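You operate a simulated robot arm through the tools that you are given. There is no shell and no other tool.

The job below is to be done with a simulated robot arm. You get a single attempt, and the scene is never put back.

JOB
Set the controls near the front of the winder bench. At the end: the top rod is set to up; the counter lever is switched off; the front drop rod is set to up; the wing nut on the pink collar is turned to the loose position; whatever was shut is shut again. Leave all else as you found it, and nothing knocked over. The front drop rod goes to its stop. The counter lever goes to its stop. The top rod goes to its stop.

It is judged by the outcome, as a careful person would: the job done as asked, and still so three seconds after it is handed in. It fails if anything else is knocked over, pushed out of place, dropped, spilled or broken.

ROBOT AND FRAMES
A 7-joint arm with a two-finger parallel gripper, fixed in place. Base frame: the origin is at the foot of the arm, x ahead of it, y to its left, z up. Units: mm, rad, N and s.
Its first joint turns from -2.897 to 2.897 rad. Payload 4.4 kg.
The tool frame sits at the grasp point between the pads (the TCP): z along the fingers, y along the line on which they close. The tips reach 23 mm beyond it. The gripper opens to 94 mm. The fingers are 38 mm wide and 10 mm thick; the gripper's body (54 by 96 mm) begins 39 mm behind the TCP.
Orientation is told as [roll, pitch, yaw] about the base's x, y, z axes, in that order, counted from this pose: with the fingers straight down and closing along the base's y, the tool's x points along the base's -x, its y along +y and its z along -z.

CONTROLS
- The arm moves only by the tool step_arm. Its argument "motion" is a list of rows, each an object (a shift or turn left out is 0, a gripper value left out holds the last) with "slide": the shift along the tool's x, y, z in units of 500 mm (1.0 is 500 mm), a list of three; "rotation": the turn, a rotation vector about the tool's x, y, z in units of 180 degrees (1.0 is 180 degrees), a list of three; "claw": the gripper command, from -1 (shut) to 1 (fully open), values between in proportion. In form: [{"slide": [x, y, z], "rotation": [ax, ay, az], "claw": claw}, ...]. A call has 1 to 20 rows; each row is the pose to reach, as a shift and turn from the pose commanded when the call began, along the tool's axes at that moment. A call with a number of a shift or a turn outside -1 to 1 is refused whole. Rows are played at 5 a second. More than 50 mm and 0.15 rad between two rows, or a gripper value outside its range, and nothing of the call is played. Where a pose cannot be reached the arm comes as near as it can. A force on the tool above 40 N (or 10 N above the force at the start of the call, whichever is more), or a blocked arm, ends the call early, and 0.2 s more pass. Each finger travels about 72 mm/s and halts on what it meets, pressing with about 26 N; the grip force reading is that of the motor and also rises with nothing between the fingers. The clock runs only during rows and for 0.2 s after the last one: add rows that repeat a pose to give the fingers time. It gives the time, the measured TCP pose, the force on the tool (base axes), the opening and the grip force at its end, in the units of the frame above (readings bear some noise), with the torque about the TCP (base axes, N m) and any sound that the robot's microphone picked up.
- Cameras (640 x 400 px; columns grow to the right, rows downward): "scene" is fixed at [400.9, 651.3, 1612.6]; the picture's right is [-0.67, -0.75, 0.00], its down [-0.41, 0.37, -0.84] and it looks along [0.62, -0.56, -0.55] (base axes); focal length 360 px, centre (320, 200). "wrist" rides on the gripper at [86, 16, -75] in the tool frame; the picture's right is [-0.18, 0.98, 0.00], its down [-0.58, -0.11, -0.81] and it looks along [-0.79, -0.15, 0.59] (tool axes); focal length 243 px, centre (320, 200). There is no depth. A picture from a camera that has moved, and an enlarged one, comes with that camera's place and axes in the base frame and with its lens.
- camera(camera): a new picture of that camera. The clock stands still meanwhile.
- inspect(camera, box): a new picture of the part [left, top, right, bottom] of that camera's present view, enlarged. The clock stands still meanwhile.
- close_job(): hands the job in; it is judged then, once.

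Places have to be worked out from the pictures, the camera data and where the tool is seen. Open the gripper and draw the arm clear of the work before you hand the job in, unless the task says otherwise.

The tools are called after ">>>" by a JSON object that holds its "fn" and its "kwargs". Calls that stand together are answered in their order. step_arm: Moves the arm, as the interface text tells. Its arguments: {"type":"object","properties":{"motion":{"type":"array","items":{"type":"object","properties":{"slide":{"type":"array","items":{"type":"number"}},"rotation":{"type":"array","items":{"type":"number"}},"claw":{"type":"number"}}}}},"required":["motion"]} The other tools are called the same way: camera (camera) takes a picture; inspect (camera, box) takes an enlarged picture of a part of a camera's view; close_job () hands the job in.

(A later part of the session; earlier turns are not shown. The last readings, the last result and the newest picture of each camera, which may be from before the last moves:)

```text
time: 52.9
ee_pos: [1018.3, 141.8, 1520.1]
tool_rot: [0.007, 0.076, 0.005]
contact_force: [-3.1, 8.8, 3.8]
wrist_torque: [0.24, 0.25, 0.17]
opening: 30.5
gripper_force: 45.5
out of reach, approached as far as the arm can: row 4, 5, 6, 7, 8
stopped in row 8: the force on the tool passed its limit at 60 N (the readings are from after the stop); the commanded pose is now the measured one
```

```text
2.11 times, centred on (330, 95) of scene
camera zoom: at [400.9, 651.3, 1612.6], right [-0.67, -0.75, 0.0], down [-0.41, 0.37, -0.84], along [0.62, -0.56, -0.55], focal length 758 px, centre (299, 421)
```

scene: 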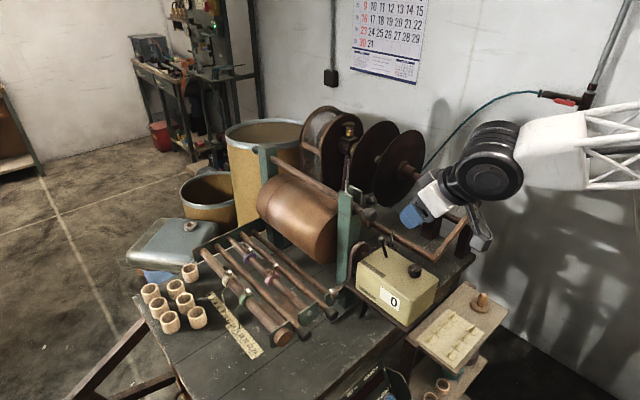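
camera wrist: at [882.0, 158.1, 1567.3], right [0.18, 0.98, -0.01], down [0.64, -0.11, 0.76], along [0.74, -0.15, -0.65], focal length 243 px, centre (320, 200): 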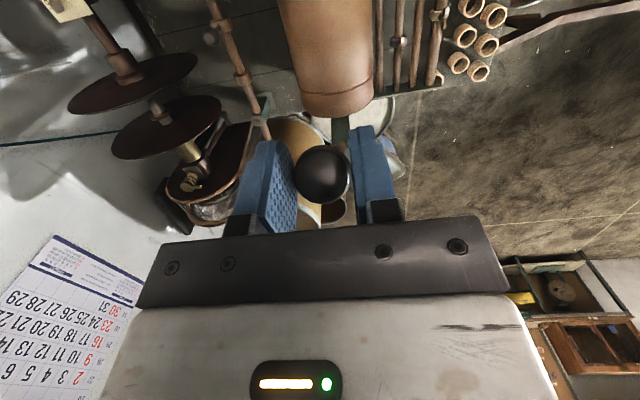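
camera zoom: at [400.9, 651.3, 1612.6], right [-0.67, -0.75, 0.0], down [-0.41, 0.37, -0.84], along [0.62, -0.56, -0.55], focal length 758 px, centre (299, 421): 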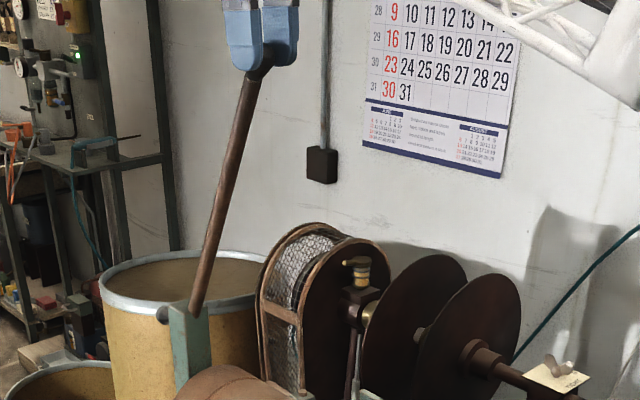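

The straight-down tool is out of reach beyond ~63°. The knob is held, so I pivot the tool forward about the knob (to about -60° tilt) to gain reach for the rest of the arc.

>>> {"fn": "step_arm", "kwargs": {"motion": [{"slide": [0.0022, 0, 0.0018], "rotation": [0, -0.0398, 0]}, {"slide": [0.004, 0, 0.0037], "rotation": [0, -0.0796, 0]}, {"slide": [0.0057, 0, 0.0056], "rotation": [0, -0.1194, 0]}, {"slide": [0.007, 0, 0.008], "rotation": [0, -0.1592, 0]}, {"slide": [0.008, 0, 0.0107], "rotation": [0, -0.199, 0]}, {"slide": [0.0087, 0, 0.0133], "rotation": [0, -0.2387, 0]}, {"slide": [0.0092, 0, 0.0158], "rotation": [0, -0.2785, 0]}, {"slide": [0.0091, 0, 0.0185], "rotation": [0, -0.3183, 0]}, {"slide": [0.009, 0, 0.0211], "rotation": [0, -0.358, 0]}]}}

>>> {"fn": "camera", "kwargs": {"camera": "wrist"}}

>>> {"fn": "inspect", "kwargs": {"camera": "scene", "box": [220, 0, 440, 190]}}

```text
time: 55.0
ee_pos: [1012.1, 142.9, 1508.8]
tool_rot: [0.011, -1.044, -0.005]
contact_force: [-0.2, 11.4, 0.7]
wrist_torque: [0.21, -0.24, 0.13]
opening: 31.0
gripper_force: 44.8
stopped in row 9: the force on the tool passed its limit at 47 N (the readings are from after the stop); the commanded pose is now the measured one
```

```text
taken
camera wrist: at [904.3, 157.8, 1471.1], right [0.09, 0.98, 0.16], down [-0.4, -0.12, 0.91], along [0.91, -0.15, 0.39], focal length 243 px, centre (320, 200)
```

wrist: 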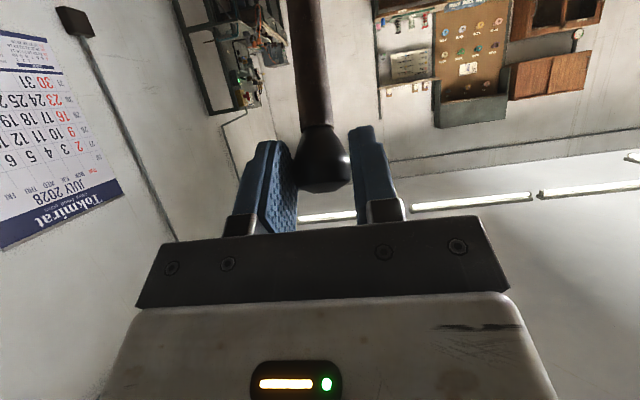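

```text
2.11 times, centred on (330, 95) of scene
camera zoom: at [400.9, 651.3, 1612.6], right [-0.67, -0.75, 0.0], down [-0.41, 0.37, -0.84], along [0.62, -0.56, -0.55], focal length 758 px, centre (299, 421)
```

zoom: 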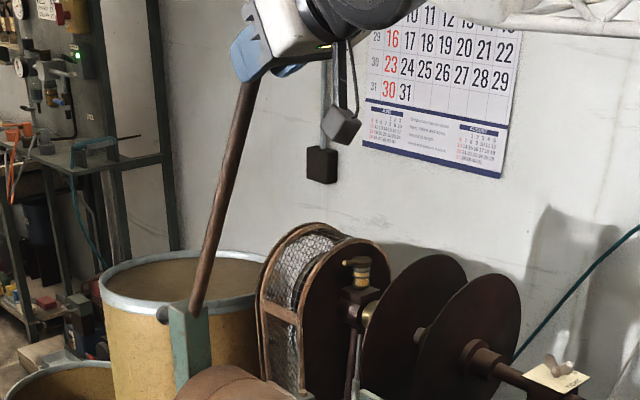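

The knob is still held, tool tilted 60° forward. I continue along the arc from ~63° to 76°.

>>> {"fn": "step_arm", "kwargs": {"motion": [{"slide": [-0.0127, 0.002, 0.0091]}, {"slide": [-0.0254, 0.002, 0.0182]}, {"slide": [-0.0381, 0.002, 0.0273]}, {"slide": [-0.0508, 0.002, 0.0364]}, {"slide": [-0.0722, 0.002, 0.0538]}, {"slide": [-0.0934, 0.002, 0.0718]}, {"slide": [-0.1136, 0.002, 0.0908]}, {"slide": [-0.1332, 0.002, 0.1102]}]}}

>>> {"fn": "inspect", "kwargs": {"camera": "scene", "box": [200, 0, 440, 190]}}

```text
time: 56.8
ee_pos: [1092.9, 142.3, 1537.0]
tool_rot: [0.009, -1.044, -0.004]
contact_force: [-1.4, 30.2, -9.4]
wrist_torque: [0.21, 1.45, 0.48]
opening: 30.9
gripper_force: 44.8
```

```text
2.11 times, centred on (320, 95) of scene
camera zoom: at [400.9, 651.3, 1612.6], right [-0.67, -0.75, 0.0], down [-0.41, 0.37, -0.84], along [0.62, -0.56, -0.55], focal length 758 px, centre (320, 421)
```

zoom: 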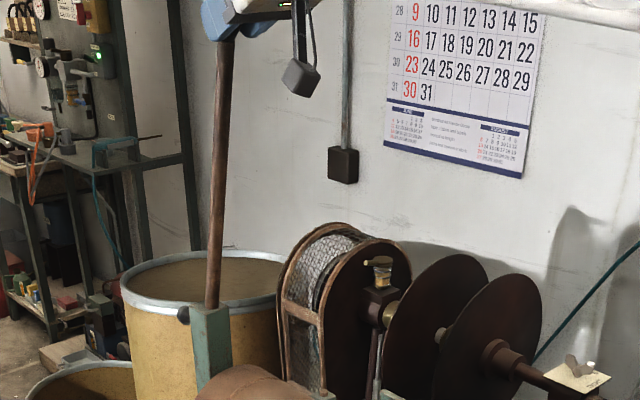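

At ~76° and still free. I relieve the side load (+2 mm in y) and go on toward 88°, tilting the tool further forward for reach.

>>> {"fn": "step_arm", "kwargs": {"motion": [{"slide": [0, 0.004, 0]}, {"slide": [-0.0191, 0.004, 0.0217], "rotation": [0, -0.035, 0]}, {"slide": [-0.0375, 0.004, 0.0434], "rotation": [0, -0.07, 0]}, {"slide": [-0.0532, 0.004, 0.0667], "rotation": [0, -0.105, 0]}, {"slide": [-0.0686, 0.004, 0.0904], "rotation": [0, -0.139, 0]}, {"slide": [-0.0843, 0.004, 0.1132], "rotation": [0, -0.139, 0]}, {"slide": [-0.0998, 0.004, 0.1361], "rotation": [0, -0.139, 0]}]}}

>>> {"fn": "camera", "kwargs": {"camera": "wrist"}}

>>> {"fn": "inspect", "kwargs": {"camera": "scene", "box": [200, 0, 440, 190]}}

```text
time: 58.4
ee_pos: [1176.7, 142.8, 1547.8]
tool_rot: [0.056, -1.482, -0.051]
contact_force: [-0.8, -7.3, -7.1]
wrist_torque: [0.08, 0.86, -0.06]
opening: 31.0
gripper_force: 45.5
```

```text
taken
camera wrist: at [1095.8, 158.3, 1467.2], right [0.01, 0.98, 0.19], down [-0.75, -0.11, 0.65], along [0.66, -0.15, 0.74], focal length 243 px, centre (320, 200)
```

wrist: 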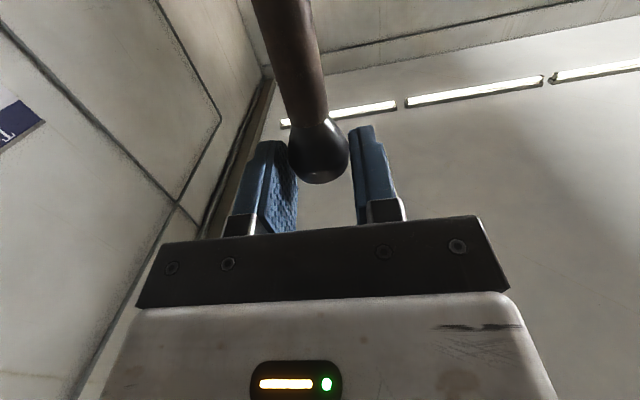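

```text
2.11 times, centred on (320, 95) of scene
camera zoom: at [400.9, 651.3, 1612.6], right [-0.67, -0.75, 0.0], down [-0.41, 0.37, -0.84], along [0.62, -0.56, -0.55], focal length 758 px, centre (320, 421)
```

zoom: 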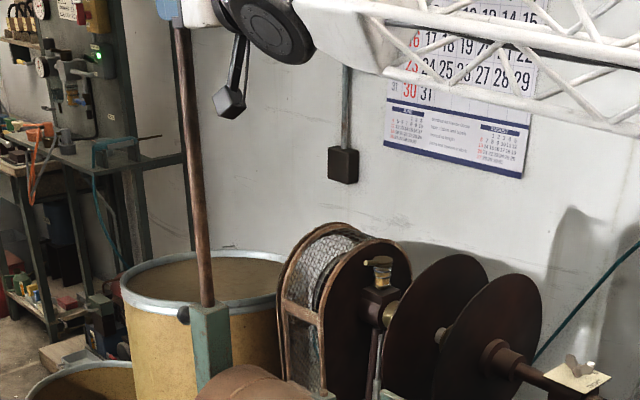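

The rod is nearly vertical (~88°) and still free. I push on in +x past vertical in 8 mm steps.

>>> {"fn": "step_arm", "kwargs": {"motion": [{"slide": [-0.0014, 0, 0.0159]}, {"slide": [-0.0028, 0, 0.0319]}, {"slide": [-0.0042, 0, 0.0478]}, {"slide": [-0.0056, 0, 0.0637]}, {"slide": [-0.0065, 0, 0.0797]}, {"slide": [-0.0068, 0, 0.0957]}]}}

>>> {"fn": "inspect", "kwargs": {"camera": "scene", "box": [180, 0, 440, 190]}}

```text
time: 59.5
ee_pos: [1214.8, 142.9, 1547.4]
tool_rot: [0.051, -1.48, -0.049]
contact_force: [-11.7, -10.3, -4.2]
wrist_torque: [-0.11, 0.34, -0.22]
opening: 30.7
gripper_force: 45.2
stopped in row 5: the force on the tool passed its limit at 73 N (the readings are from after the stop); the commanded pose is now the measured one
```

```text
2.11 times, centred on (310, 95) of scene
camera zoom: at [400.9, 651.3, 1612.6], right [-0.67, -0.75, 0.0], down [-0.41, 0.37, -0.84], along [0.62, -0.56, -0.55], focal length 758 px, centre (341, 421)
```

zoom: 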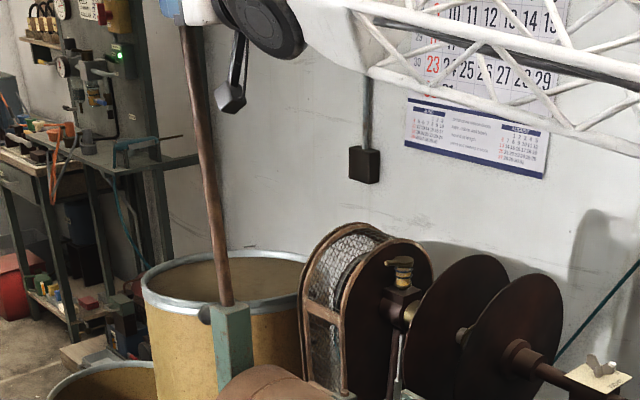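

A hard 73 N spike at knob ≈(1224, 143, 1553), i.e. ~94°, just past vertical: that is the stop. I press once more lightly to be sure it's seated there.

>>> {"fn": "step_arm", "kwargs": {"motion": [{"slide": [-0.0003, 0, 0.004]}, {"slide": [-0.0006, 0, 0.008]}, {"slide": [-0.0006, 0, 0.008]}]}}

>>> {"fn": "inspect", "kwargs": {"camera": "scene", "box": [180, 0, 440, 190]}}

```text
time: 59.9
ee_pos: [1215.4, 143.6, 1547.6]
tool_rot: [0.051, -1.477, -0.051]
contact_force: [-23.4, -6.2, -6.5]
wrist_torque: [-0.08, 0.69, -0.14]
opening: 30.9
gripper_force: 44.6
stopped in row 1: the force on the tool passed its limit at 41 N (the readings are from after the stop); the commanded pose is now the measured one
```

```text
2.11 times, centred on (310, 95) of scene
camera zoom: at [400.9, 651.3, 1612.6], right [-0.67, -0.75, 0.0], down [-0.41, 0.37, -0.84], along [0.62, -0.56, -0.55], focal length 758 px, centre (341, 421)
```

zoom: 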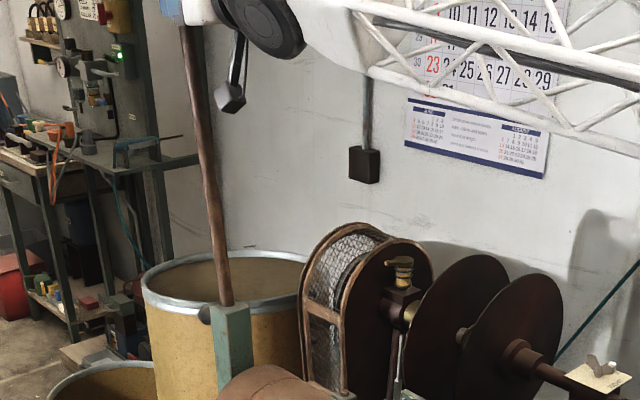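

The stop is confirmed. I open the fingers (the rod leans past vertical so it should stay) and retreat straight back in -x.

>>> {"fn": "step_arm", "kwargs": {"motion": [{"claw": -0.1}, {"claw": 0.2}, {"claw": 0.3}, {"claw": 0.3}]}}

>>> {"fn": "inspect", "kwargs": {"camera": "scene", "box": [180, 0, 440, 190]}}

>>> {"fn": "camera", "kwargs": {"camera": "wrist"}}

```text
time: 60.9
ee_pos: [1214.3, 143.6, 1546.6]
tool_rot: [0.049, -1.479, -0.049]
contact_force: [-0.3, 1.0, 0.3]
wrist_torque: [-0.02, 0.0, 0.01]
opening: 61.1
gripper_force: 0.0
```

```text
2.11 times, centred on (310, 95) of scene
camera zoom: at [400.9, 651.3, 1612.6], right [-0.67, -0.75, 0.0], down [-0.41, 0.37, -0.84], along [0.62, -0.56, -0.55], focal length 758 px, centre (341, 421)
```

zoom: 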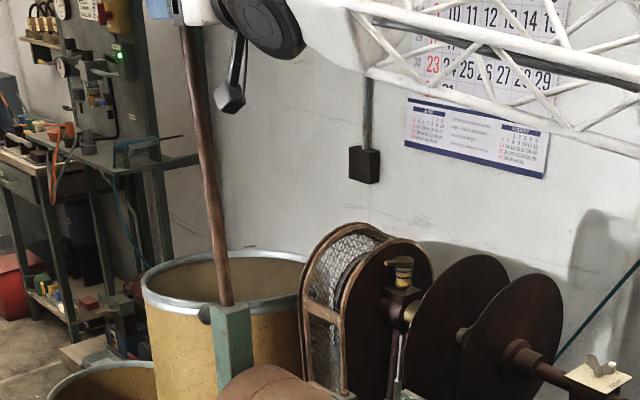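

```text
taken
camera wrist: at [1133.0, 158.6, 1466.9], right [0.02, 0.98, 0.19], down [-0.75, -0.11, 0.65], along [0.66, -0.15, 0.73], focal length 243 px, centre (320, 200)
```

wrist: 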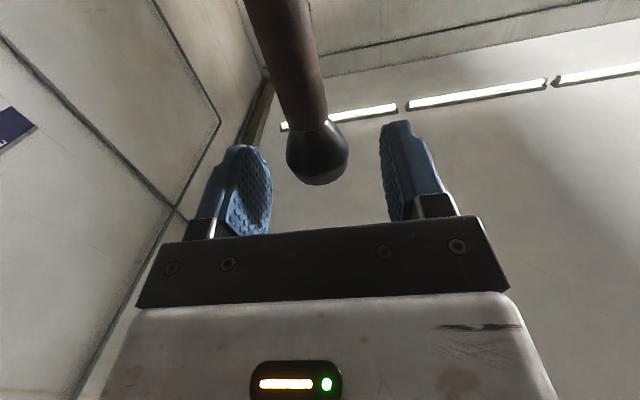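

The rod stands by itself at the stop. I retreat 120 mm straight back along the tool axis.

>>> {"fn": "step_arm", "kwargs": {"motion": [{"slide": [0, 0, -0.06]}, {"slide": [0, 0, -0.12]}, {"slide": [0, 0, -0.18]}, {"slide": [0, 0, -0.24]}, {"slide": [0, 0, -0.24]}]}}

>>> {"fn": "camera", "kwargs": {"camera": "scene"}}

>>> {"fn": "camera", "kwargs": {"camera": "wrist"}}

```text
time: 62.0
ee_pos: [1095.9, 143.1, 1557.0]
tool_rot: [0.049, -1.479, -0.048]
contact_force: [-0.4, 0.0, -0.1]
wrist_torque: [0.0, -0.01, -0.01]
opening: 61.2
gripper_force: 0.0
```

```text
taken
```

scene: 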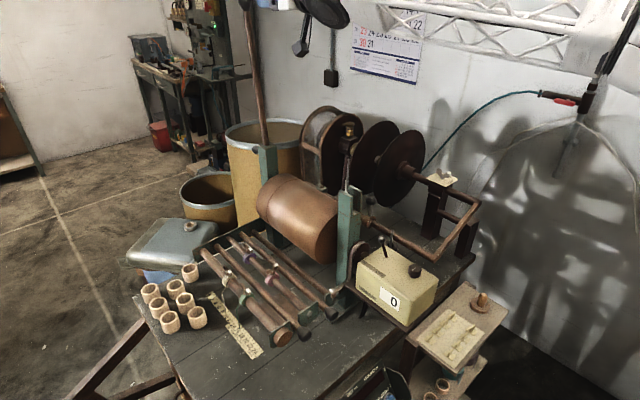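

```text
taken
camera wrist: at [1014.4, 158.0, 1477.8], right [0.02, 0.98, 0.19], down [-0.75, -0.11, 0.65], along [0.66, -0.15, 0.73], focal length 243 px, centre (320, 200)
```

wrist: 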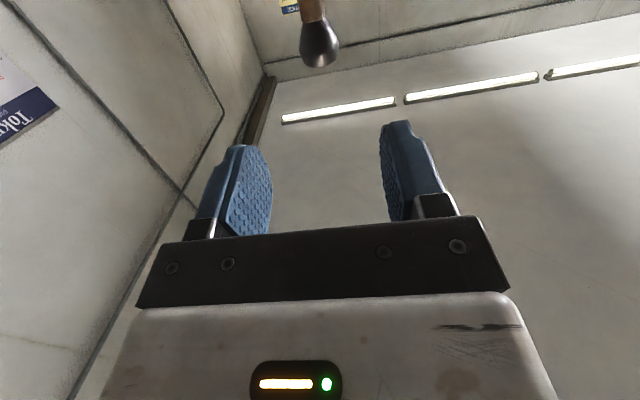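

The top rod stands up and the way above the counter lever is now free. Next I'll come back to a vertical tool well away from the rod.

>>> {"fn": "step_arm", "kwargs": {"motion": [{"slide": [0.0313, 0, -0.0428], "rotation": [0, 0.0428, 0]}, {"slide": [0.0627, 0, -0.0855], "rotation": [0, 0.0856, 0]}, {"slide": [0.094, 0, -0.1283], "rotation": [0, 0.1284, 0]}, {"slide": [0.1253, 0, -0.1711], "rotation": [0, 0.1712, 0]}, {"slide": [0.1566, 0, -0.2138], "rotation": [0, 0.214, 0]}, {"slide": [0.188, 0, -0.2566], "rotation": [0, 0.2568, 0]}, {"slide": [0.2193, 0, -0.2993], "rotation": [0, 0.2996, 0]}, {"slide": [0.2506, 0, -0.3421], "rotation": [0, 0.3424, 0]}, {"slide": [0.282, 0, -0.3849], "rotation": [0, 0.3852, 0]}, {"slide": [0.3133, 0, -0.4276], "rotation": [0, 0.428, 0]}, {"slide": [0.3446, 0, -0.4704], "rotation": [0, 0.4708, 0]}, {"slide": [0.3446, 0, -0.4704], "rotation": [0, 0.4708, 0]}]}}

```text
time: 64.7
ee_pos: [844.2, 143.9, 1407.8]
tool_rot: [0.006, 0.001, 0.002]
contact_force: [-0.2, 0.3, 1.2]
wrist_torque: [-0.02, -0.04, -0.02]
opening: 61.0
gripper_force: 0.0
```

Vertical again. I rotate to yaw -90° (fingers closing along x, camera on the open +y side) and move above the lever to (770, 133, 1220).

>>> {"fn": "step_arm", "kwargs": {"motion": [{"slide": [0.0123, -0.0018, 0.0313], "rotation": [0, 0, 0.0417], "claw": 0.064}, {"slide": [0.0247, -0.0037, 0.0627], "rotation": [0, 0, 0.0833]}, {"slide": [0.037, -0.0055, 0.094], "rotation": [0, 0, 0.125]}, {"slide": [0.0493, -0.0073, 0.1253], "rotation": [0, 0, 0.1667]}, {"slide": [0.0617, -0.0092, 0.1567], "rotation": [0, 0, 0.2083]}, {"slide": [0.074, -0.011, 0.188], "rotation": [0, 0, 0.25]}, {"slide": [0.0863, -0.0128, 0.2193], "rotation": [0, 0, 0.2917]}, {"slide": [0.0987, -0.0147, 0.2507], "rotation": [0, 0, 0.3333]}, {"slide": [0.111, -0.0165, 0.282], "rotation": [0, 0, 0.375]}, {"slide": [0.1233, -0.0183, 0.3133], "rotation": [0, 0, 0.4167]}, {"slide": [0.1357, -0.0202, 0.3447], "rotation": [0, 0, 0.4583]}, {"slide": [0.148, -0.022, 0.376], "rotation": [0, 0, 0.5]}, {"slide": [0.148, -0.022, 0.376], "rotation": [0, 0, 0.5]}]}}

>>> {"fn": "camera", "kwargs": {"camera": "wrist"}}

>>> {"fn": "inspect", "kwargs": {"camera": "scene", "box": [300, 130, 480, 290]}}

```text
time: 67.5
ee_pos: [772.1, 133.9, 1217.8]
tool_rot: [0.0, 0.005, -1.569]
contact_force: [-0.5, 1.2, 0.8]
wrist_torque: [0.02, 0.02, -0.03]
opening: 50.0
gripper_force: 0.0
```

```text
taken
camera wrist: at [789.3, 217.8, 1292.6], right [0.98, -0.18, 0.0], down [-0.11, -0.58, 0.8], along [-0.15, -0.79, -0.59], focal length 243 px, centre (320, 200)
```

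wrist: 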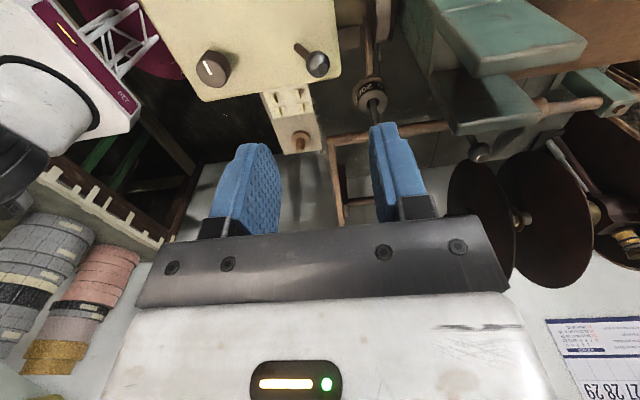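

```text
2.50 times, centred on (390, 210) of scene
camera zoom: at [400.9, 651.3, 1612.6], right [-0.67, -0.75, 0.0], down [-0.41, 0.37, -0.84], along [0.62, -0.56, -0.55], focal length 900 px, centre (145, 175)
```

zoom: 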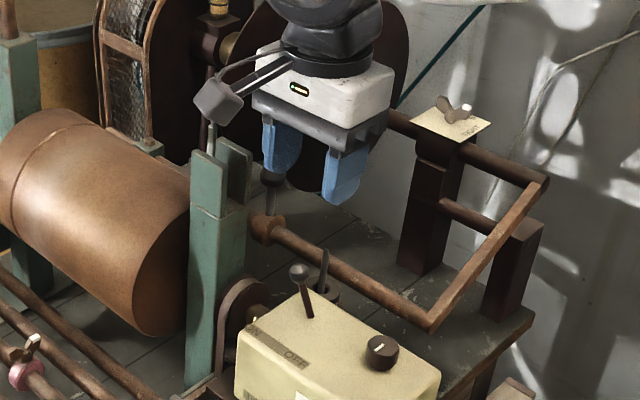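

The lever knob is 2 mm in -x and 2.7 mm in -y from the tool axis. I narrow to a 36 mm opening, centre, and descend to z≈1140 (tips just above the knob) to check finger clearance.

>>> {"fn": "step_arm", "kwargs": {"motion": [{"slide": [-0.0054, -0.0032, 0.06], "claw": -0.234}, {"slide": [-0.0054, -0.0032, 0.12]}, {"slide": [-0.0054, -0.0032, 0.156]}, {"slide": [-0.0054, -0.0032, 0.156]}]}}

>>> {"fn": "inspect", "kwargs": {"camera": "wrist", "box": [240, 30, 400, 200]}}

>>> {"fn": "inspect", "kwargs": {"camera": "scene", "box": [330, 180, 450, 290]}}

```text
time: 68.5
ee_pos: [770.2, 132.3, 1139.8]
tool_rot: [-0.001, 0.006, -1.569]
contact_force: [0.2, -0.8, 0.7]
wrist_torque: [0.02, -0.01, 0.0]
opening: 36.2
gripper_force: 0.0
```

```text
2.35 times, centred on (320, 115) of wrist
camera zoom: at [786.2, 216.9, 1214.6], right [0.98, -0.18, 0.0], down [-0.11, -0.59, 0.8], along [-0.15, -0.79, -0.59], focal length 571 px, centre (320, 400)
```

zoom: 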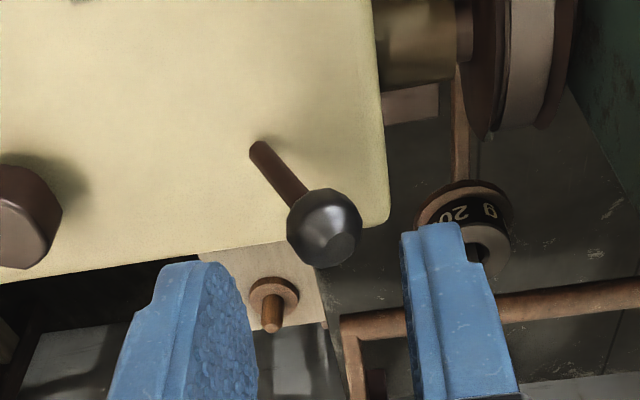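

```text
3.64 times, centred on (390, 235) of scene
camera zoom: at [400.9, 651.3, 1612.6], right [-0.67, -0.75, 0.0], down [-0.41, 0.37, -0.84], along [0.62, -0.56, -0.55], focal length 1309 px, centre (66, 73)
```

zoom: 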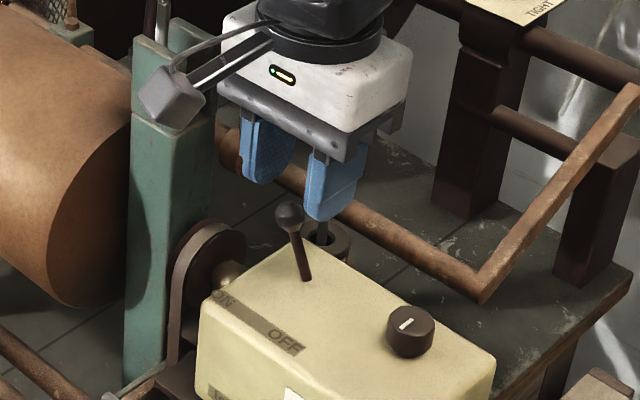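

The knob is centred and the +x finger clears the pulley by >10 mm. I descend 33 mm so the fingers straddle the knob in x.

>>> {"fn": "step_arm", "kwargs": {"motion": [{"slide": [0, 0, 0.033]}, {"slide": [0, 0, 0.066]}, {"slide": [0, 0, 0.066]}]}}

>>> {"fn": "inspect", "kwargs": {"camera": "wrist", "box": [240, 50, 400, 220]}}

>>> {"fn": "inspect", "kwargs": {"camera": "scene", "box": [330, 180, 450, 290]}}

```text
time: 69.2
ee_pos: [770.2, 130.9, 1108.7]
tool_rot: [-0.002, 0.005, -1.57]
contact_force: [0.6, 0.7, -0.5]
wrist_torque: [0.02, 0.0, 0.01]
opening: 35.8
gripper_force: 0.0
```

```text
2.35 times, centred on (320, 135) of wrist
camera zoom: at [785.8, 216.1, 1182.8], right [0.98, -0.18, 0.0], down [-0.11, -0.59, 0.8], along [-0.15, -0.79, -0.59], focal length 571 px, centre (320, 353)
```

zoom: 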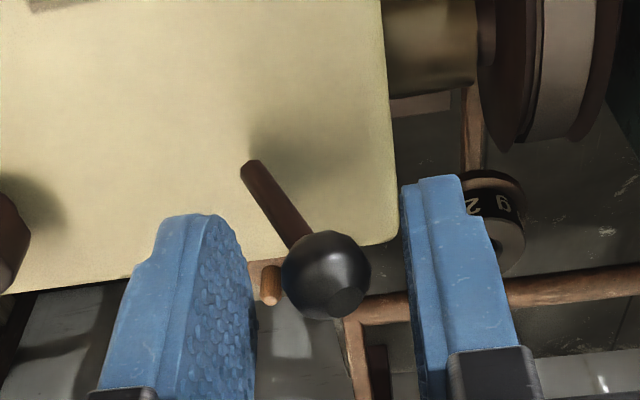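

```text
3.64 times, centred on (390, 235) of scene
camera zoom: at [400.9, 651.3, 1612.6], right [-0.67, -0.75, 0.0], down [-0.41, 0.37, -0.84], along [0.62, -0.56, -0.55], focal length 1309 px, centre (66, 73)
```

zoom: 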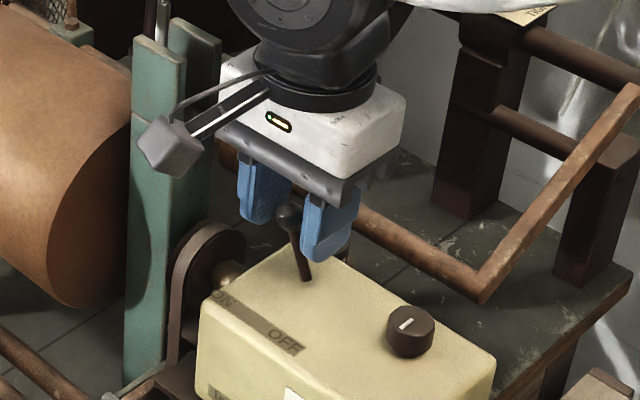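

The lever is between the fingers. I narrow the gap to 24 mm and push in -x toward OFF until it meets its stop.

>>> {"fn": "step_arm", "kwargs": {"motion": [{"claw": -0.49}, {"claw": -0.49}, {"slide": [0, -0.012, 0]}, {"slide": [0, -0.024, 0]}, {"slide": [0, -0.036, 0]}, {"slide": [0, -0.048, 0]}, {"slide": [0, -0.06, 0]}, {"slide": [0, -0.072, 0]}, {"slide": [0, -0.084, 0]}, {"slide": [0, -0.096, 0]}, {"slide": [0, -0.108, 0]}]}}

>>> {"fn": "inspect", "kwargs": {"camera": "wrist", "box": [240, 50, 400, 220]}}

>>> {"fn": "inspect", "kwargs": {"camera": "scene", "box": [330, 180, 450, 290]}}

```text
time: 71.6
ee_pos: [723.7, 131.9, 1112.2]
tool_rot: [0.007, 0.007, -1.572]
contact_force: [34.0, 0.7, 1.7]
wrist_torque: [0.02, -0.64, -0.01]
opening: 39.2
gripper_force: 17.4
stopped in row 11: the force on the tool passed its limit at 43 N (the readings are from after the stop); the commanded pose is now the measured one
```

```text
2.35 times, centred on (320, 135) of wrist
camera zoom: at [739.5, 216.9, 1186.3], right [0.98, -0.18, 0.01], down [-0.11, -0.59, 0.8], along [-0.14, -0.79, -0.6], focal length 571 px, centre (320, 353)
```

zoom: 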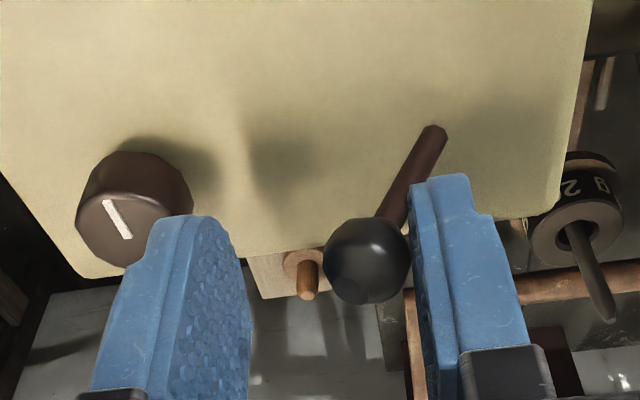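

```text
3.64 times, centred on (390, 235) of scene
camera zoom: at [400.9, 651.3, 1612.6], right [-0.67, -0.75, 0.0], down [-0.41, 0.37, -0.84], along [0.62, -0.56, -0.55], focal length 1309 px, centre (66, 73)
```

zoom: 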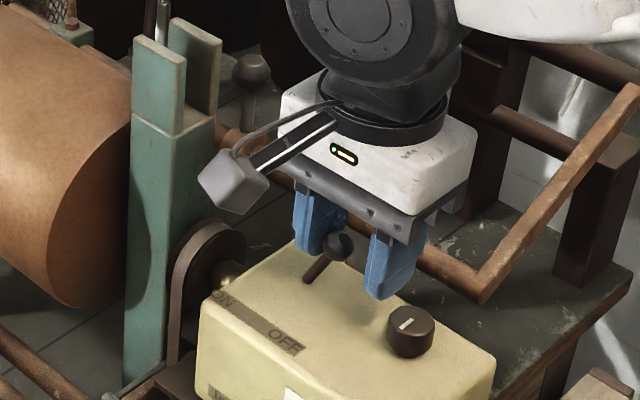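

The lever flipped over to the OFF side (knob ≈ (734.5, 132, 1099), mirror-image of the ON position). I press a little more to verify it is at its stop.

>>> {"fn": "step_arm", "kwargs": {"motion": [{"slide": [0, -0.004, 0]}, {"slide": [0, -0.01, 0]}, {"slide": [0, -0.01, 0]}]}}

>>> {"fn": "inspect", "kwargs": {"camera": "wrist", "box": [240, 50, 400, 220]}}

```text
time: 72.0
ee_pos: [721.7, 131.4, 1112.6]
tool_rot: [0.007, 0.005, -1.571]
contact_force: [40.6, 3.6, -7.3]
wrist_torque: [0.08, -0.48, 0.0]
opening: 41.6
gripper_force: 20.4
stopped in row 2: the force on the tool passed its limit at 46 N (the readings are from after the stop); the commanded pose is now the measured one
```

```text
2.35 times, centred on (320, 135) of wrist
camera zoom: at [737.8, 216.8, 1186.6], right [0.98, -0.18, 0.01], down [-0.12, -0.59, 0.8], along [-0.14, -0.79, -0.6], focal length 571 px, centre (320, 353)
```

zoom: 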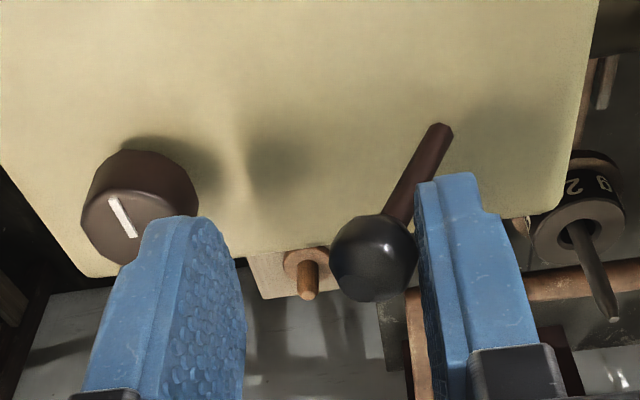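

The knob didn't move further (still x≈734.5), so the lever is on its OFF stop. I back the finger off by +12 mm in x and lift straight up.

>>> {"fn": "step_arm", "kwargs": {"motion": [{"slide": [0, 0.012, 0], "claw": -0.3}, {"slide": [0, 0.024, 0], "claw": -0.3}, {"slide": [0, 0.024, 0], "claw": -0.3}, {"slide": [0, 0.024, -0.05], "claw": -0.3}, {"slide": [0, 0.024, -0.12], "claw": -0.3}, {"slide": [0, 0.024, -0.2], "claw": -0.3}, {"slide": [0, 0.024, -0.2], "claw": -0.3}]}}

>>> {"fn": "inspect", "kwargs": {"camera": "scene", "box": [330, 180, 450, 290]}}

>>> {"fn": "camera", "kwargs": {"camera": "wrist"}}

```text
time: 73.7
ee_pos: [732.9, 131.7, 1212.4]
tool_rot: [0.006, 0.005, -1.571]
contact_force: [-0.4, 0.3, 0.4]
wrist_torque: [-0.06, 0.01, -0.02]
opening: 32.9
gripper_force: 0.1
```

```text
3.64 times, centred on (390, 235) of scene
camera zoom: at [400.9, 651.3, 1612.6], right [-0.67, -0.75, 0.0], down [-0.41, 0.37, -0.84], along [0.62, -0.56, -0.55], focal length 1309 px, centre (66, 73)
```

zoom: 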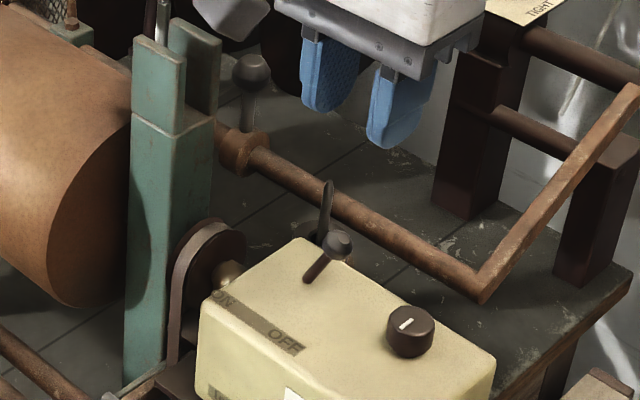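

```text
taken
camera wrist: at [749.3, 218.1, 1287.9], right [0.98, -0.18, 0.01], down [-0.11, -0.59, 0.8], along [-0.14, -0.79, -0.6], focal length 243 px, centre (320, 200)
```

wrist: 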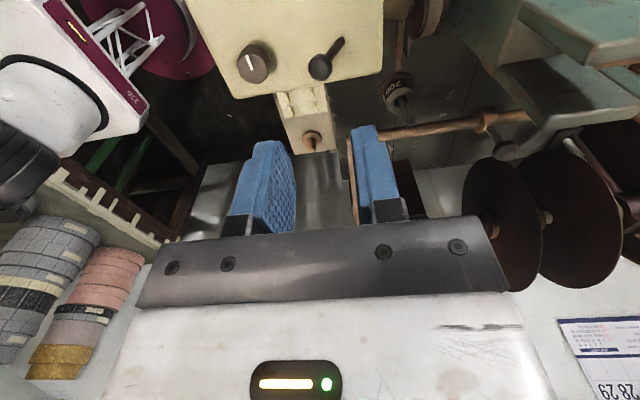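

The lever stays at OFF. Now the front drop rod: the machine's face (counter display, ruler) is toward +y, so the front one is the knobbed rod at y≈333, knob ≈ (807, 333, 911). I move over to it, turning back to yaw 0, at a safe height.

>>> {"fn": "step_arm", "kwargs": {"motion": [{"slide": [0.0335, 0.0045, 0.0], "rotation": [0, 0, -0.0417], "claw": 0.064}, {"slide": [0.067, 0.009, 0.0], "rotation": [0, 0, -0.0833]}, {"slide": [0.1005, 0.0135, 0.0], "rotation": [0, 0, -0.125]}, {"slide": [0.134, 0.018, 0.0], "rotation": [0, 0, -0.1667]}, {"slide": [0.1675, 0.0225, 0.01], "rotation": [0, 0, -0.2083]}, {"slide": [0.201, 0.027, 0.02], "rotation": [0, 0, -0.25]}, {"slide": [0.2345, 0.0315, 0.04], "rotation": [0, 0, -0.2917]}, {"slide": [0.268, 0.036, 0.06], "rotation": [0, 0, -0.3333]}, {"slide": [0.3015, 0.0405, 0.08], "rotation": [0, 0, -0.375]}, {"slide": [0.335, 0.045, 0.1], "rotation": [0, 0, -0.4167]}, {"slide": [0.3685, 0.0495, 0.12], "rotation": [0, 0, -0.4583]}, {"slide": [0.402, 0.054, 0.14], "rotation": [0, 0, -0.5]}, {"slide": [0.402, 0.054, 0.14], "rotation": [0, 0, -0.5]}]}}

>>> {"fn": "camera", "kwargs": {"camera": "wrist"}}

>>> {"fn": "inspect", "kwargs": {"camera": "wrist", "box": [260, 40, 420, 200]}}

>>> {"fn": "camera", "kwargs": {"camera": "scene"}}

```text
time: 76.5
ee_pos: [761.0, 333.1, 1142.3]
tool_rot: [0.007, -0.007, 0.003]
contact_force: [0.1, 0.6, -0.1]
wrist_torque: [0.0, 0.01, -0.02]
opening: 50.1
gripper_force: 0.0
```

```text
taken
camera wrist: at [674.0, 347.6, 1215.6], right [0.18, 0.98, 0.01], down [0.58, -0.11, 0.81], along [0.8, -0.14, -0.59], focal length 243 px, centre (320, 200)
```

wrist: 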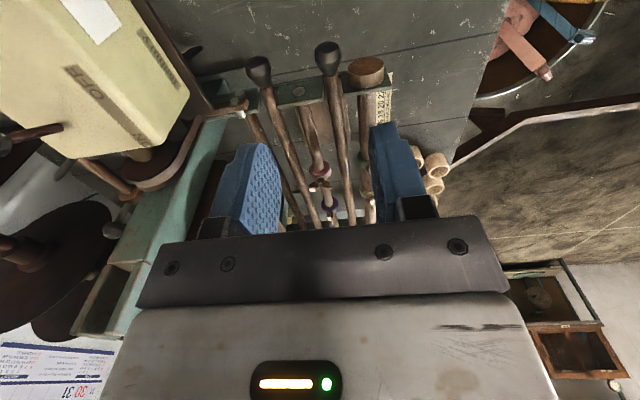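

```text
2.50 times, centred on (340, 120) of wrist
camera zoom: at [674.0, 347.6, 1215.6], right [0.18, 0.98, 0.01], down [0.58, -0.11, 0.81], along [0.8, -0.14, -0.59], focal length 606 px, centre (270, 400)
```

zoom: 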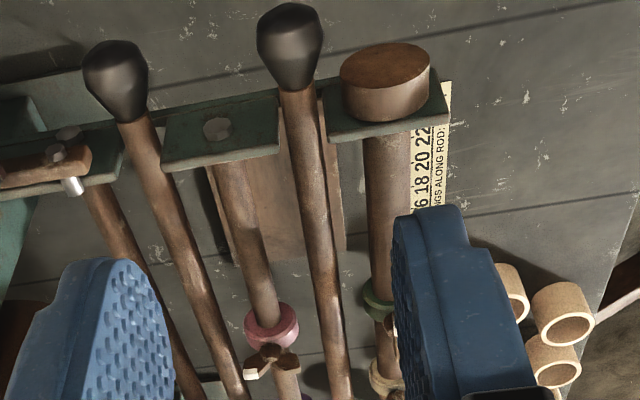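

```text
taken
```

scene: 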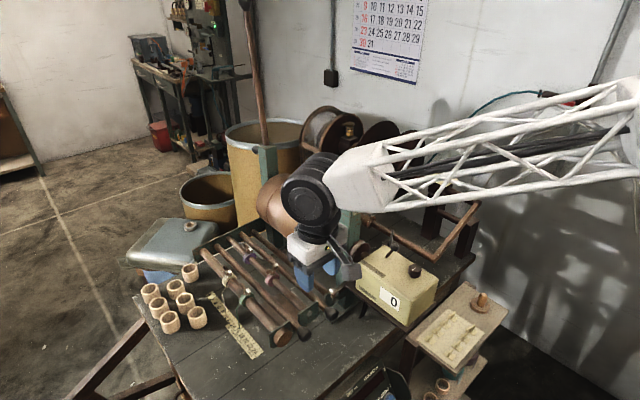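

The knob is at ≈(807, 334.5, 911), widest around x≈800. I descend first to z≈960 above it and check alignment.

>>> {"fn": "step_arm", "kwargs": {"motion": [{"slide": [-0.02, 0.001, 0.08]}, {"slide": [-0.04, 0.002, 0.16]}, {"slide": [-0.06, 0.0028, 0.24]}, {"slide": [-0.074, 0.0028, 0.31]}, {"slide": [-0.074, 0.0028, 0.364]}, {"slide": [-0.074, 0.0028, 0.364]}]}}

>>> {"fn": "camera", "kwargs": {"camera": "wrist"}}

>>> {"fn": "inspect", "kwargs": {"camera": "scene", "box": [250, 240, 380, 360]}}

```text
time: 77.8
ee_pos: [799.6, 337.9, 961.4]
tool_rot: [0.006, -0.008, 0.0]
contact_force: [0.5, 0.0, 0.5]
wrist_torque: [0.01, -0.02, 0.02]
opening: 49.8
gripper_force: 0.1
```

```text
taken
camera wrist: at [713.6, 352.2, 1035.0], right [0.18, 0.98, 0.01], down [0.58, -0.11, 0.81], along [0.8, -0.14, -0.59], focal length 243 px, centre (320, 200)
```

wrist: 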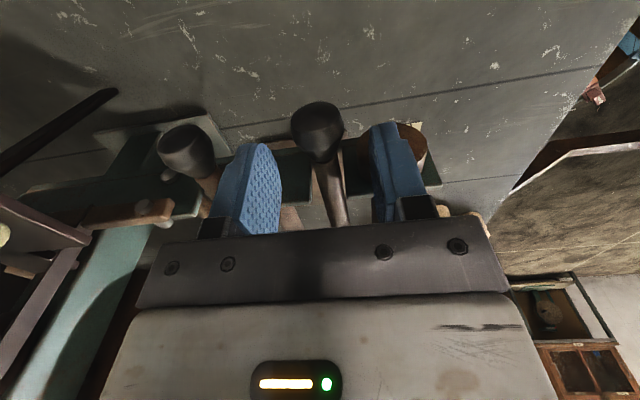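

```text
3.33 times, centred on (315, 300) of scene
camera zoom: at [400.9, 651.3, 1612.6], right [-0.67, -0.75, 0.0], down [-0.41, 0.37, -0.84], along [0.62, -0.56, -0.55], focal length 1200 px, centre (337, -133)
```

zoom: 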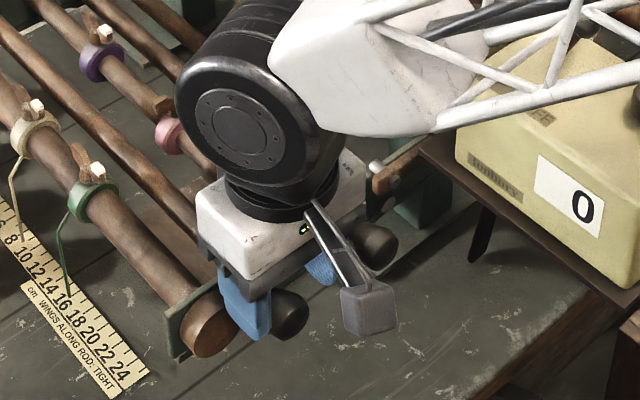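

The knob is ~1.5 mm in -y of the axis. I correct, descend to z≈913 and close on the knob.

>>> {"fn": "step_arm", "kwargs": {"motion": [{"slide": [0, -0.003, 0.05]}, {"slide": [0, -0.003, 0.096]}, {"slide": [0, -0.003, 0.096]}, {"slide": [0, -0.003, 0.096], "claw": -0.15}, {"slide": [0, -0.003, 0.096], "claw": -0.5}, {"slide": [0, -0.003, 0.096], "claw": -1}, {"slide": [0, -0.003, 0.096], "claw": -1}]}}

>>> {"fn": "camera", "kwargs": {"camera": "wrist"}}

>>> {"fn": "inspect", "kwargs": {"camera": "scene", "box": [250, 240, 380, 360]}}

```text
time: 79.5
ee_pos: [799.0, 336.2, 911.1]
tool_rot: [0.004, -0.007, 0.001]
contact_force: [-11.6, 19.0, -4.1]
wrist_torque: [-0.17, 0.25, 0.05]
opening: 30.8
gripper_force: 45.3
```

```text
taken
camera wrist: at [713.1, 350.7, 986.3], right [0.18, 0.98, 0.01], down [0.58, -0.11, 0.81], along [0.8, -0.14, -0.59], focal length 243 px, centre (320, 200)
```

wrist: 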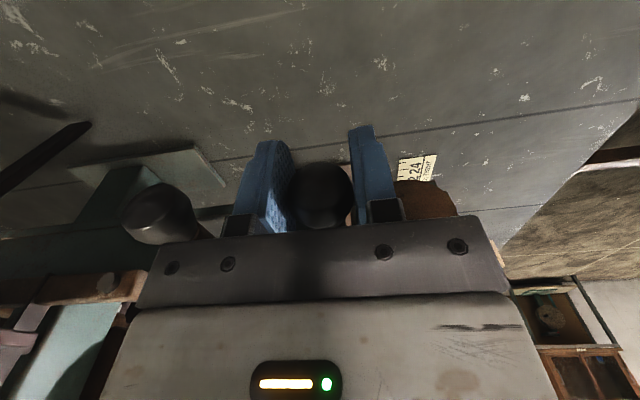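

```text
3.33 times, centred on (315, 300) of scene
camera zoom: at [400.9, 651.3, 1612.6], right [-0.67, -0.75, 0.0], down [-0.41, 0.37, -0.84], along [0.62, -0.56, -0.55], focal length 1200 px, centre (337, -133)
```

zoom: 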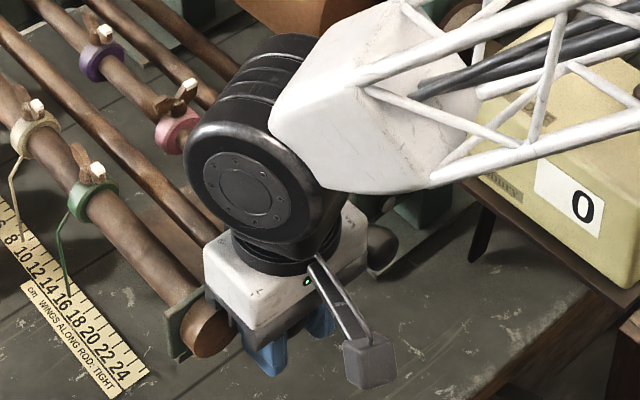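

Gripped (30.8 mm) with a +y side load, which I relieve by 2 mm. Then I lift along the arc about the far hinge (x≈1212), first 60 mm.

>>> {"fn": "step_arm", "kwargs": {"motion": [{"slide": [0, 0.004, 0]}, {"slide": [-0.0002, 0.004, -0.02]}, {"slide": [-0.001, 0.004, -0.04]}, {"slide": [-0.0022, 0.004, -0.06]}, {"slide": [-0.004, 0.004, -0.08]}, {"slide": [-0.0088, 0.004, -0.12]}, {"slide": [-0.0088, 0.004, -0.12]}]}}

>>> {"fn": "inspect", "kwargs": {"camera": "scene", "box": [190, 200, 380, 350]}}

>>> {"fn": "camera", "kwargs": {"camera": "wrist"}}

```text
time: 81.0
ee_pos: [802.6, 335.5, 973.8]
tool_rot: [0.007, -0.009, 0.001]
contact_force: [18.7, 18.3, -2.9]
wrist_torque: [-0.11, -0.6, 0.08]
opening: 30.8
gripper_force: 45.2
```

```text
2.67 times, centred on (285, 275) of scene
camera zoom: at [400.9, 651.3, 1612.6], right [-0.67, -0.75, 0.0], down [-0.41, 0.37, -0.84], along [0.62, -0.56, -0.55], focal length 960 px, centre (413, 0)
```

zoom: 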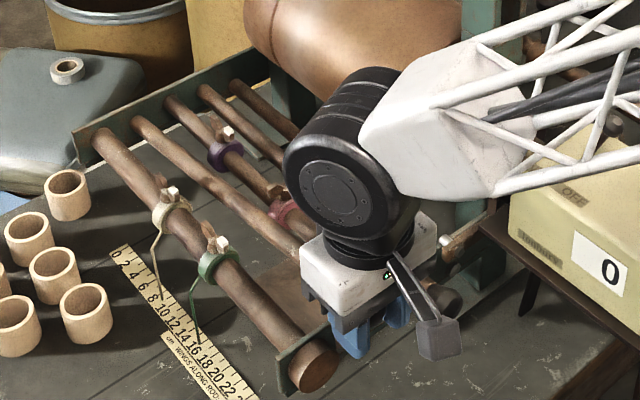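

```text
taken
camera wrist: at [715.7, 350.6, 1047.8], right [0.18, 0.98, 0.01], down [0.57, -0.11, 0.81], along [0.8, -0.14, -0.59], focal length 243 px, centre (320, 200)
```

wrist: 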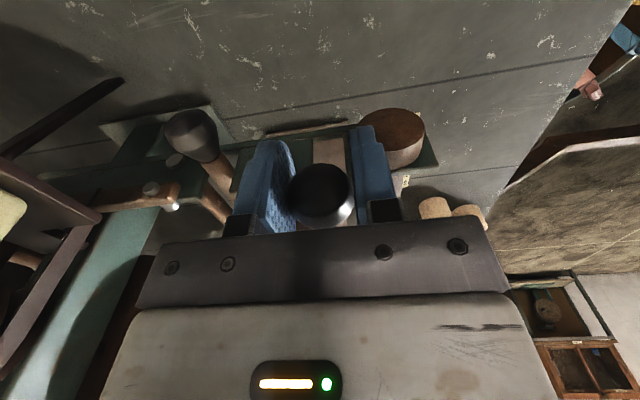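

The drop rod lifts freely the same way. I continue along its arc to ~32°, tilting the tool gradually forward for reach and relieving the side load.

>>> {"fn": "step_arm", "kwargs": {"motion": [{"slide": [-0.004, 0.004, 0]}, {"slide": [-0.013, 0.004, -0.0494], "rotation": [0, -0.0222, 0]}, {"slide": [-0.0268, 0.004, -0.1042], "rotation": [0, -0.0444, 0]}, {"slide": [-0.0448, 0.004, -0.1582], "rotation": [0, -0.0667, 0]}, {"slide": [-0.0664, 0.004, -0.2106], "rotation": [0, -0.0889, 0]}, {"slide": [-0.0914, 0.004, -0.2612], "rotation": [0, -0.1111, 0]}, {"slide": [-0.1202, 0.004, -0.3102], "rotation": [0, -0.1333, 0]}]}}

>>> {"fn": "inspect", "kwargs": {"camera": "scene", "box": [190, 150, 400, 320]}}

>>> {"fn": "camera", "kwargs": {"camera": "wrist"}}

```text
time: 82.0
ee_pos: [816.7, 336.7, 1034.7]
tool_rot: [0.004, -0.172, -0.001]
contact_force: [-1.3, -13.3, 1.8]
wrist_torque: [-0.02, -0.98, -0.02]
opening: 30.9
gripper_force: 44.5
stopped in row 4: the force on the tool passed its limit at 54 N (the readings are from after the stop); the commanded pose is now the measured one
```

```text
2.35 times, centred on (295, 235) of scene
camera zoom: at [400.9, 651.3, 1612.6], right [-0.67, -0.75, 0.0], down [-0.41, 0.37, -0.84], along [0.62, -0.56, -0.55], focal length 847 px, centre (379, 118)
```

zoom: 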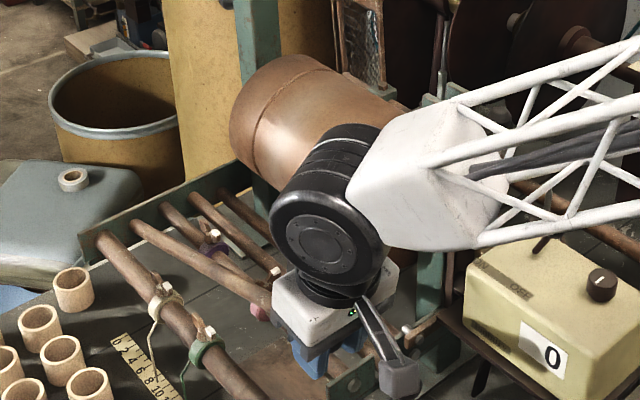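

```text
taken
camera wrist: at [719.6, 351.1, 1093.4], right [0.18, 0.98, 0.04], down [0.44, -0.11, 0.89], along [0.88, -0.15, -0.45], focal length 243 px, centre (320, 200)
```

wrist: 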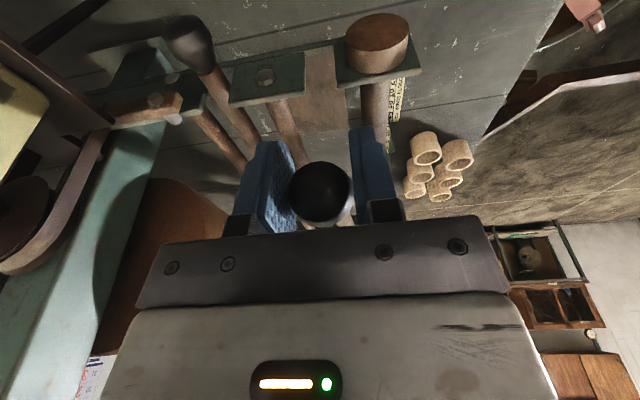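

A sharper 54 N stop at ~17.6° of lift. I nudge a few mm further along the arc to see whether this is the real stop.

>>> {"fn": "step_arm", "kwargs": {"motion": [{"slide": [-0.0018, 0, -0.0035]}, {"slide": [-0.0037, 0, -0.007]}, {"slide": [-0.0055, 0, -0.0106]}, {"slide": [-0.0055, 0, -0.0106]}]}}

```text
time: 83.0
ee_pos: [818.3, 336.4, 1039.9]
tool_rot: [0.003, -0.17, -0.002]
contact_force: [-19.6, -13.5, 1.7]
wrist_torque: [0.03, 1.1, -0.11]
opening: 31.0
gripper_force: 45.6
```

Vertical force is nearly zero, so it isn't the stop – just misalignment loads. I correct x and continue slowly along the arc in ~11 mm steps.

>>> {"fn": "step_arm", "kwargs": {"motion": [{"slide": [0.003, -0.002, -0.0005]}, {"slide": [-0.008, -0.002, -0.02]}, {"slide": [-0.0189, -0.002, -0.04]}, {"slide": [-0.0307, -0.002, -0.0592]}, {"slide": [-0.0426, -0.002, -0.0784]}, {"slide": [-0.0555, -0.002, -0.0969]}, {"slide": [-0.0685, -0.002, -0.1153]}, {"slide": [-0.0823, -0.002, -0.1331]}, {"slide": [-0.0962, -0.002, -0.1509]}, {"slide": [-0.111, -0.002, -0.168]}, {"slide": [-0.1257, -0.002, -0.1852]}, {"slide": [-0.1257, -0.002, -0.1852]}]}}

>>> {"fn": "inspect", "kwargs": {"camera": "scene", "box": [190, 150, 400, 320]}}

```text
time: 84.7
ee_pos: [845.7, 336.1, 1105.9]
tool_rot: [0.006, -0.171, 0.001]
contact_force: [3.6, 13.2, -2.0]
wrist_torque: [0.02, -0.45, 0.06]
opening: 30.9
gripper_force: 45.3
stopped in row 8: the force on the tool passed its limit at 42 N (the readings are from after the stop); the commanded pose is now the measured one
```

```text
2.35 times, centred on (295, 235) of scene
camera zoom: at [400.9, 651.3, 1612.6], right [-0.67, -0.75, 0.0], down [-0.41, 0.37, -0.84], along [0.62, -0.56, -0.55], focal length 847 px, centre (379, 118)
```

zoom: 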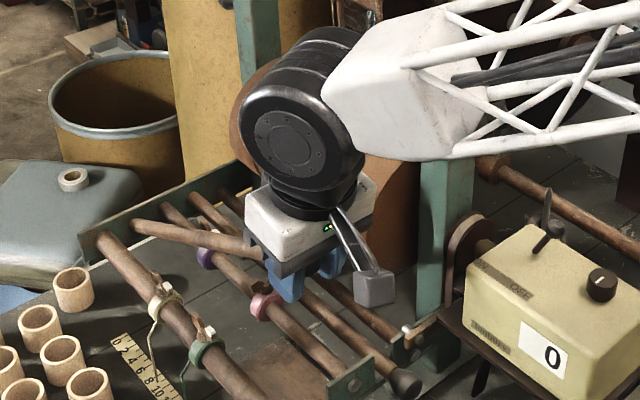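

At ~28° and consistent with a 411 mm arc about (1212, 911). I continue slowly to ~48°.

>>> {"fn": "step_arm", "kwargs": {"motion": [{"slide": [0, 0.002, 0]}, {"slide": [-0.0162, 0.002, -0.0175]}, {"slide": [-0.0302, 0.002, -0.0337]}, {"slide": [-0.0445, 0.002, -0.0497]}, {"slide": [-0.0614, 0.002, -0.0675]}, {"slide": [-0.0778, 0.002, -0.0835]}, {"slide": [-0.0955, 0.002, -0.1001]}, {"slide": [-0.1139, 0.002, -0.1162]}, {"slide": [-0.1315, 0.002, -0.131]}, {"slide": [-0.1508, 0.002, -0.1459]}, {"slide": [-0.1705, 0.002, -0.1604]}, {"slide": [-0.1894, 0.002, -0.1733]}, {"slide": [-0.2098, 0.002, -0.1866]}]}}

>>> {"fn": "inspect", "kwargs": {"camera": "scene", "box": [170, 120, 400, 310]}}

```text
time: 87.5
ee_pos: [934.3, 335.8, 1215.8]
tool_rot: [0.005, -0.17, 0.001]
contact_force: [-15.4, 19.0, 11.7]
wrist_torque: [-0.01, 0.82, -0.06]
opening: 30.8
gripper_force: 45.2
```

```text
2.11 times, centred on (285, 215) of scene
camera zoom: at [400.9, 651.3, 1612.6], right [-0.67, -0.75, 0.0], down [-0.41, 0.37, -0.84], along [0.62, -0.56, -0.55], focal length 758 px, centre (394, 168)
```

zoom: 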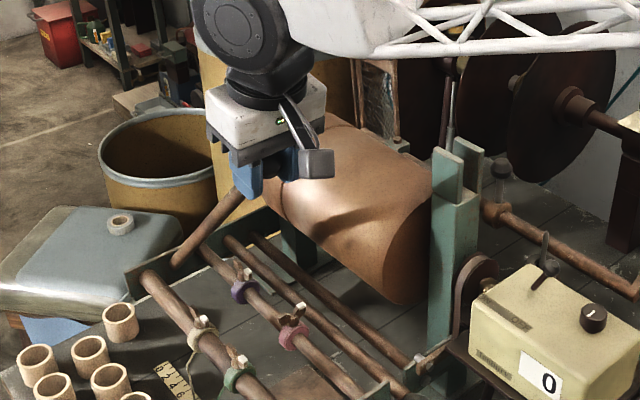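

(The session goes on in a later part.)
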